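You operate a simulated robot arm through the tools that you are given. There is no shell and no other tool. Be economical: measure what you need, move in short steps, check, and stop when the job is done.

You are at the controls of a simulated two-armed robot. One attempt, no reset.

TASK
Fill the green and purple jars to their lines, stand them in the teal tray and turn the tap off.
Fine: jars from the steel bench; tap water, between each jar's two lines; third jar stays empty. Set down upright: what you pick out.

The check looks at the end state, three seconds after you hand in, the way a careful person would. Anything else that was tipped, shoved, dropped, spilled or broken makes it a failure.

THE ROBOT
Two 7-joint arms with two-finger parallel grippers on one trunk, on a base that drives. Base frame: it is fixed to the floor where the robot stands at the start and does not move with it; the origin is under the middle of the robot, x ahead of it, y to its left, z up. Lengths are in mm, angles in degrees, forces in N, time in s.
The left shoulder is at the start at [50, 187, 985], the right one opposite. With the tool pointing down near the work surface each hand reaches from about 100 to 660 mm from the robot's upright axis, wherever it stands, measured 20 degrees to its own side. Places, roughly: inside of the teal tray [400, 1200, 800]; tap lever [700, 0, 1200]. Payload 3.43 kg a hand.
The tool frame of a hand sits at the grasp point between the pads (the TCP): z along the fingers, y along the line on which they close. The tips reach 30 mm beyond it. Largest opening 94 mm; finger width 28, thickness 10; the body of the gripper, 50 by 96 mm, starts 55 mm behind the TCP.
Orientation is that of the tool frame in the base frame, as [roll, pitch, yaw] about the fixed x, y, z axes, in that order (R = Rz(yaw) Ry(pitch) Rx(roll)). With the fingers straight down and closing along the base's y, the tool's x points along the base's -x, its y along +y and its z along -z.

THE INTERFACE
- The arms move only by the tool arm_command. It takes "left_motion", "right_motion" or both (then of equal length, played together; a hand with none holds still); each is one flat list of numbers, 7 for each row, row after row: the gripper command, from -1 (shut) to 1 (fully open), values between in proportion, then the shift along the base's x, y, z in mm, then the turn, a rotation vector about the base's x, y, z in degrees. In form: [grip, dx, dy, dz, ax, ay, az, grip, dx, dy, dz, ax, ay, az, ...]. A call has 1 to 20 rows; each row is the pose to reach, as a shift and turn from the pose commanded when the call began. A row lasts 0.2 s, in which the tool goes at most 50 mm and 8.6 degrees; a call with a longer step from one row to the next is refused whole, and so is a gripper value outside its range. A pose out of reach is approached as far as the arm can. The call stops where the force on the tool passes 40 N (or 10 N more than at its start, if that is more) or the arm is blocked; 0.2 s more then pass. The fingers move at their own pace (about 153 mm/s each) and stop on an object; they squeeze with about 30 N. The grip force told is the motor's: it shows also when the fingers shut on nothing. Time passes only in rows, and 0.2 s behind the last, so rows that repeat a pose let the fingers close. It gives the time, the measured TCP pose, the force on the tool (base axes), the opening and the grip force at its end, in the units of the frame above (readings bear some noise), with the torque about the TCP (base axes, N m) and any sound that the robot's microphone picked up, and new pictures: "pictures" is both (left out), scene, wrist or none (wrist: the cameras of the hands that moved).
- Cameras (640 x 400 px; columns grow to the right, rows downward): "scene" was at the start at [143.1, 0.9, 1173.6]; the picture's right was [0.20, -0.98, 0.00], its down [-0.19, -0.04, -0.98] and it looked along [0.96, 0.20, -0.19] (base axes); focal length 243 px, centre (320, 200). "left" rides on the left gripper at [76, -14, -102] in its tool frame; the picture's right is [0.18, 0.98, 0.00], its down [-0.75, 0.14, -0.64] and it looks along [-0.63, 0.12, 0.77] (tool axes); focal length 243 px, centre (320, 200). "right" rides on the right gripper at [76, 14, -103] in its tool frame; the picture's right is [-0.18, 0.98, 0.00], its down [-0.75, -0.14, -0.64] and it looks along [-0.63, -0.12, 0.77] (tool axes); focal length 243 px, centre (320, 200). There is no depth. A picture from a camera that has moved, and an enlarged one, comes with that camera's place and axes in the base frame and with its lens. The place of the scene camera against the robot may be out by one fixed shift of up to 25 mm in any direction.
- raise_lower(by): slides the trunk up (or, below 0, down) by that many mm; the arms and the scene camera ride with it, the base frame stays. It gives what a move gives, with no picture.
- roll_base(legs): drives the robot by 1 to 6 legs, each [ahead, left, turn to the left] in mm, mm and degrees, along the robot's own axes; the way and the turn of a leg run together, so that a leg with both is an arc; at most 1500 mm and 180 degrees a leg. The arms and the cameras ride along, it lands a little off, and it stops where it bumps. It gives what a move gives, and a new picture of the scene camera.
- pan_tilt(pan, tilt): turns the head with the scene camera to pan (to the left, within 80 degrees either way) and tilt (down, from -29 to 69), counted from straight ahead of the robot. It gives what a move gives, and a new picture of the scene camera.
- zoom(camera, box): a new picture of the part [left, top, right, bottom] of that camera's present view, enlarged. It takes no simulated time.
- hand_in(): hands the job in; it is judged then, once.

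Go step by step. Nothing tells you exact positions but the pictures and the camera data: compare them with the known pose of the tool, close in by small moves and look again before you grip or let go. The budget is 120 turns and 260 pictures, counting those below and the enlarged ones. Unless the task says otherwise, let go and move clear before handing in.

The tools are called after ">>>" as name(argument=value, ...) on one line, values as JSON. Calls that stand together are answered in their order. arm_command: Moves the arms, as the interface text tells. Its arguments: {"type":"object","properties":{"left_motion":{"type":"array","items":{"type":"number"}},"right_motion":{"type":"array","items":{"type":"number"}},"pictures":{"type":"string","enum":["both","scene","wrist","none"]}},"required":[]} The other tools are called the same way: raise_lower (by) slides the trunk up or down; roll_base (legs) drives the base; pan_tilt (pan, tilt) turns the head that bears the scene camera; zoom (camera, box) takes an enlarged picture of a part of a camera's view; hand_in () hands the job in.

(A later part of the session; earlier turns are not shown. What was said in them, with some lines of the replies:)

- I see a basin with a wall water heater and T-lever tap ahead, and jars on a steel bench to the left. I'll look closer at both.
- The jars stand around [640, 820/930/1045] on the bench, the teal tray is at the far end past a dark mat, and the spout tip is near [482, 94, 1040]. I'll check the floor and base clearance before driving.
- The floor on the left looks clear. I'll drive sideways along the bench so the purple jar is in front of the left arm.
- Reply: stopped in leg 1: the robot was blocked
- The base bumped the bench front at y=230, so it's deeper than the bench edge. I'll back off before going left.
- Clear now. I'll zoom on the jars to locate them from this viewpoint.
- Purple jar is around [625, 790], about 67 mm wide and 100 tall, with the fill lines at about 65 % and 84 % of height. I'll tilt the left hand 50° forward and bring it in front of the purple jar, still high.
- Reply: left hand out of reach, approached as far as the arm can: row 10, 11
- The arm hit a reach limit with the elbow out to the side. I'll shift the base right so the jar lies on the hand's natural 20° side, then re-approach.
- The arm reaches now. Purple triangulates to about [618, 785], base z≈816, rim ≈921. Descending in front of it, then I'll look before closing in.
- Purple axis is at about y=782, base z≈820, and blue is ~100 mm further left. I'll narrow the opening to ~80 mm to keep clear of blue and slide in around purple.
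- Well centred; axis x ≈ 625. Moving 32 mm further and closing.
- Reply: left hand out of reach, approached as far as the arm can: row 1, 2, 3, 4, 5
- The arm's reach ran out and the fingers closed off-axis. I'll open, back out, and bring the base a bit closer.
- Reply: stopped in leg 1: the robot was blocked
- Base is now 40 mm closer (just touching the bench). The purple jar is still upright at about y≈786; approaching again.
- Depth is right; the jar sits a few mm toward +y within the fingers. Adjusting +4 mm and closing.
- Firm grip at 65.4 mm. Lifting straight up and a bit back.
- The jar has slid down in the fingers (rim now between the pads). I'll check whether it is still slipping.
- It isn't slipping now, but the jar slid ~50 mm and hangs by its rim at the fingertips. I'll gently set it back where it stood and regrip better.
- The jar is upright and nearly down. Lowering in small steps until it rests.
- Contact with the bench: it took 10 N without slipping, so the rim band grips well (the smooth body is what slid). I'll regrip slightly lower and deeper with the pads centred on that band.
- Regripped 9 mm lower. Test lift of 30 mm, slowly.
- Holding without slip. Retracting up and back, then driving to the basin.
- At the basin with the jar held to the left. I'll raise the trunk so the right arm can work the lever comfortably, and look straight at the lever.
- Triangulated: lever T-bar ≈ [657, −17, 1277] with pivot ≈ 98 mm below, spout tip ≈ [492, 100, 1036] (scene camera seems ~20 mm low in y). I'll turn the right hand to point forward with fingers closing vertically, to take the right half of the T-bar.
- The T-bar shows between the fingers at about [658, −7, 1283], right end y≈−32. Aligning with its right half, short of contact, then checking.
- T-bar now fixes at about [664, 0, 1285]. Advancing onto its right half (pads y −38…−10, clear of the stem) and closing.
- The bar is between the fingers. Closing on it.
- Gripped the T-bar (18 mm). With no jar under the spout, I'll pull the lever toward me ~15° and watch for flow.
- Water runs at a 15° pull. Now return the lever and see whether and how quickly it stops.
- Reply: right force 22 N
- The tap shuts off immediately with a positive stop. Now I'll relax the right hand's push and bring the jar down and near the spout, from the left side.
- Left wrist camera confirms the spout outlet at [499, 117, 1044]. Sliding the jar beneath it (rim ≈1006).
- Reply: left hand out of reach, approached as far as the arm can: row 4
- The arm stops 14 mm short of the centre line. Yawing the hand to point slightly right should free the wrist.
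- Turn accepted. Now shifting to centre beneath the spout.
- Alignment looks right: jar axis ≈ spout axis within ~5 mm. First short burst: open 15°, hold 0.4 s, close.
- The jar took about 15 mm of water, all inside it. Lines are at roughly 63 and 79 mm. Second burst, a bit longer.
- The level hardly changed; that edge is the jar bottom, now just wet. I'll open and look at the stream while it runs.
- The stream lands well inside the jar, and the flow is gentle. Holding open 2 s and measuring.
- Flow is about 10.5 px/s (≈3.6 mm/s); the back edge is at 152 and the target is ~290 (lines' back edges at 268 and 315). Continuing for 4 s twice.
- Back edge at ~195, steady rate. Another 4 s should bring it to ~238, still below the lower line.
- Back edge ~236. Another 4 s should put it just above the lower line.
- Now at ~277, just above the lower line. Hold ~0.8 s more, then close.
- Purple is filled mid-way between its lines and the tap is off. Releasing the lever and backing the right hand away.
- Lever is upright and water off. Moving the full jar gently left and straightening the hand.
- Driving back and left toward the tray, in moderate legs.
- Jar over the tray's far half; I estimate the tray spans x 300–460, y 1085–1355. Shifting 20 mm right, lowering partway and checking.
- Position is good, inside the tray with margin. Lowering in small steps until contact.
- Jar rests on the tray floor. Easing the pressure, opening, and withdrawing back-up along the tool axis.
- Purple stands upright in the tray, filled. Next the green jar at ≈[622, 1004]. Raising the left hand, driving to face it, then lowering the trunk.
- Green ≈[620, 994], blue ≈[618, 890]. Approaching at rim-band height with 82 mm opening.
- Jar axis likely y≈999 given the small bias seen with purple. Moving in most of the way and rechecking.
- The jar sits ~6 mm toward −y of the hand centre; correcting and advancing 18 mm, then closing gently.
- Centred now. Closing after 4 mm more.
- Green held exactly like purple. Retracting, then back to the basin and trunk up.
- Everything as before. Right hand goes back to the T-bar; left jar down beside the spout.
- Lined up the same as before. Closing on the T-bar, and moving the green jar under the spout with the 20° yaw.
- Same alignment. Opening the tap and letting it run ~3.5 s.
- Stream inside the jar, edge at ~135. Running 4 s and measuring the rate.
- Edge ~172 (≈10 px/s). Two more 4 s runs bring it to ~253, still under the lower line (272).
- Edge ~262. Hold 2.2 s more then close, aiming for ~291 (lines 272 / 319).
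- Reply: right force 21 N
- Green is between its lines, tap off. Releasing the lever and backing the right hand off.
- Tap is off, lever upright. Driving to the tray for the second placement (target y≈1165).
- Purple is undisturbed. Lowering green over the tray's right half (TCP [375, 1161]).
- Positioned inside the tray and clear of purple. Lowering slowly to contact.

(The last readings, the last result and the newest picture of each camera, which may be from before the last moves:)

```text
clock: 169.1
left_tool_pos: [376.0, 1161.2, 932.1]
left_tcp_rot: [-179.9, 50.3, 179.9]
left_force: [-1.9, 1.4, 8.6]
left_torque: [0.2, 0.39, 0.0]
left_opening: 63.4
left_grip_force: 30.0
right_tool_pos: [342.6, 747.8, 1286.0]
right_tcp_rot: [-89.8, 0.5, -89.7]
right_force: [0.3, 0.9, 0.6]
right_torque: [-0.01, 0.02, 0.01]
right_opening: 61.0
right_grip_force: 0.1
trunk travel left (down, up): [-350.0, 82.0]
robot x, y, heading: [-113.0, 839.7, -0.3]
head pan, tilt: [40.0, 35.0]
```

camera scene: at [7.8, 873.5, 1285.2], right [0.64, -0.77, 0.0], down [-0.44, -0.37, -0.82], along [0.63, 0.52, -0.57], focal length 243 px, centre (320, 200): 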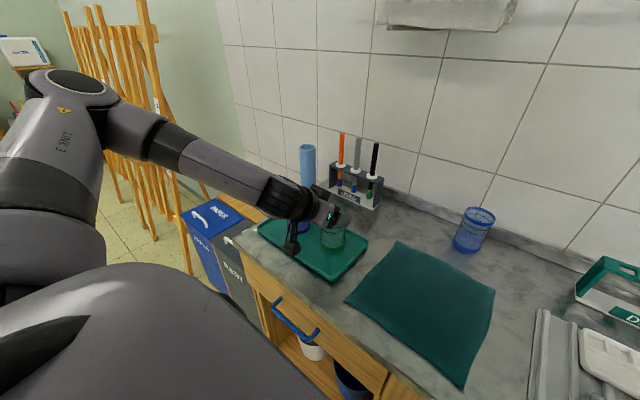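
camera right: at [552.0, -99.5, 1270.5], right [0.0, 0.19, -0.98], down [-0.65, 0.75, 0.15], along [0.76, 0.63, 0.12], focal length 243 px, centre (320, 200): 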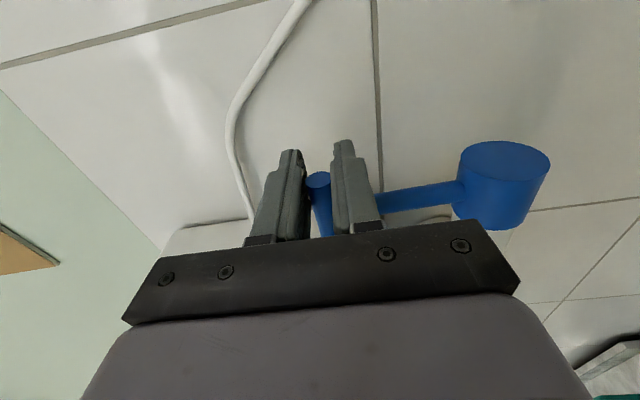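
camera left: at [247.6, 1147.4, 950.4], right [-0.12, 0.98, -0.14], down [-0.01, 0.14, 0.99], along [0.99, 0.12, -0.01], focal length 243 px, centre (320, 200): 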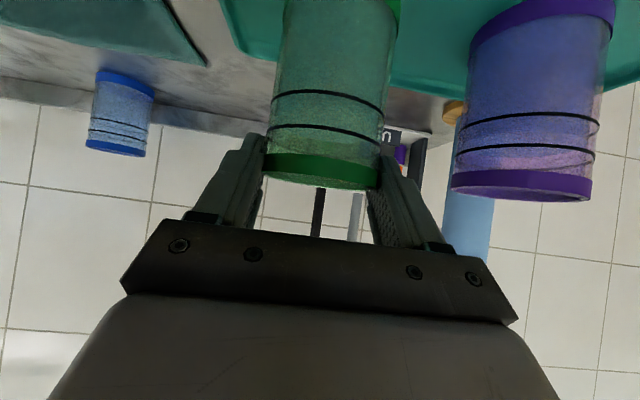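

Contact made at z≈932. Easing, releasing and withdrawing like before.

>>> arm_command(left_motion=[-1, 0, 0, 4, 0, 0, 0, 0.1, 0, 0, 4, 0, 0, 0, 0.5, 0, 0, 4, 0, 0, 0, 0.75, 0, 0, 4, 0, 0, 0, 0.75, 0, 0, 4, 0, 0, 0, 0.75, -8, 0, 11, 0, 0, 0, 0.75, -25, 0, 25, 0, 0, 0, 0.75, -50, 0, 46, 0, 0, 0, 0.75, -80, 0, 71, 0, 0, 0, 0.75, -90, 0, 110, 0, 0, 0, 0.75, -100, 0, 150, 0, 0, 0])

>>> zoom(camera="scene", box=[220, 140, 420, 300])

>>> zoom(camera="left", box=[240, 0, 480, 160])

```text
clock: 171.5
left_tool_pos: [278.1, 1160.3, 1080.9]
left_tcp_rot: [-179.9, 49.9, 179.9]
left_force: [0.4, 0.6, 0.1]
left_torque: [-0.01, 0.02, 0.0]
left_opening: 82.2
left_grip_force: 0.0
left hand out of reach, approached as far as the arm can: row 10, 11
right_tool_pos: [343.8, 747.9, 1285.6]
right_tcp_rot: [-89.9, 0.5, -89.7]
right_force: [0.2, 0.1, -0.3]
right_torque: [-0.01, 0.03, 0.01]
right_opening: 60.7
right_grip_force: 0.1
trunk travel left (down, up): [-350.0, 82.0]
robot x, y, heading: [-109.7, 837.2, -0.3]
head pan, tilt: [40.0, 35.0]
camera scene: at [7.4, 873.2, 1285.2], right [0.64, -0.77, 0.0], down [-0.44, -0.37, -0.82], along [0.63, 0.52, -0.57], focal length 243 px, centre (320, 200)
camera left: at [150.8, 1147.1, 1089.8], right [-0.12, 0.98, -0.14], down [0.0, 0.14, 0.99], along [0.99, 0.11, -0.01], focal length 243 px, centre (320, 200)
```

scene: 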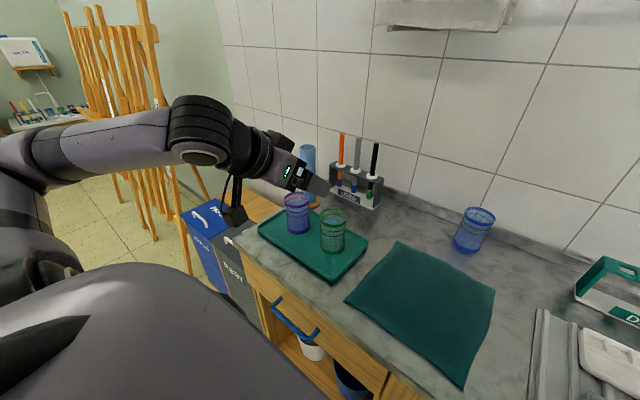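
left: 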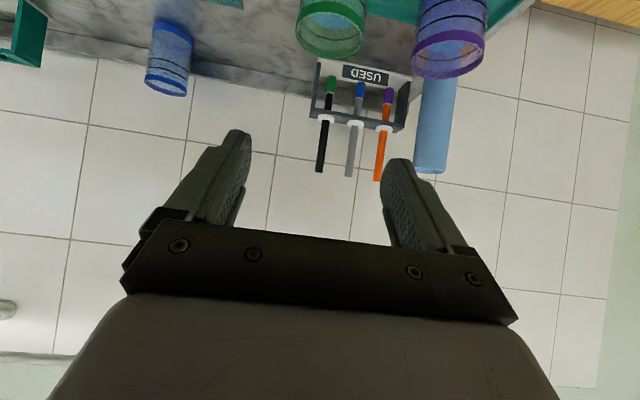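

```text
2.50 times, centred on (320, 220) of scene
camera zoom: at [7.4, 873.2, 1285.2], right [0.64, -0.77, 0.0], down [-0.44, -0.37, -0.82], along [0.63, 0.52, -0.57], focal length 607 px, centre (320, 150)
```

zoom: 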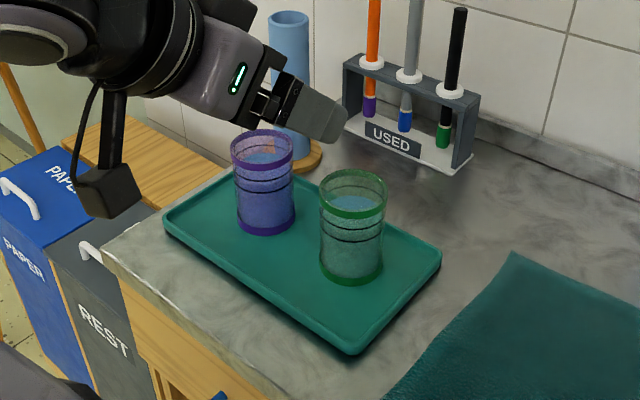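

```text
2.50 times, centred on (360, 80) of left
camera zoom: at [150.8, 1147.1, 1089.8], right [-0.12, 0.98, -0.14], down [0.0, 0.14, 0.99], along [0.99, 0.11, -0.01], focal length 606 px, centre (220, 500)
```

zoom: 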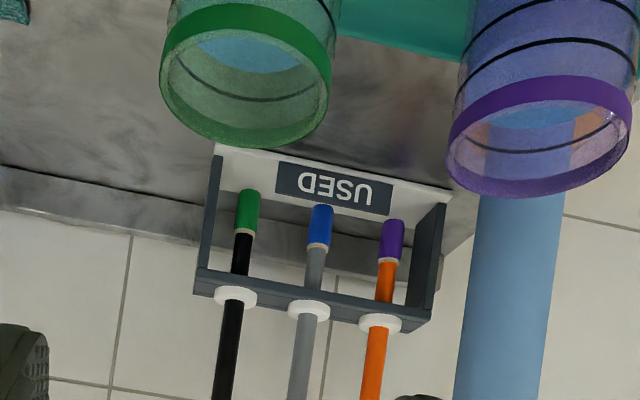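

Both jars stand upright in the teal tray with the water between their lines. The blue jar is empty in its place, the tap is off and both hands are clear.

>>> hand_in()

```text
The job is handed in.
```

The green and purple jars are filled between their lines and standing upright in the teal tray. The tap is off, and the blue jar was left empty in its place. The result has not been reported back.

While I was lifting it empty, the purple jar slid about 50 mm in the fingers. I set it back where it stood and regripped it by the rim band, and it held from then on. The base also stopped twice against the bench front while I was finding its clearance, and nothing in the pictures looked moved by it.
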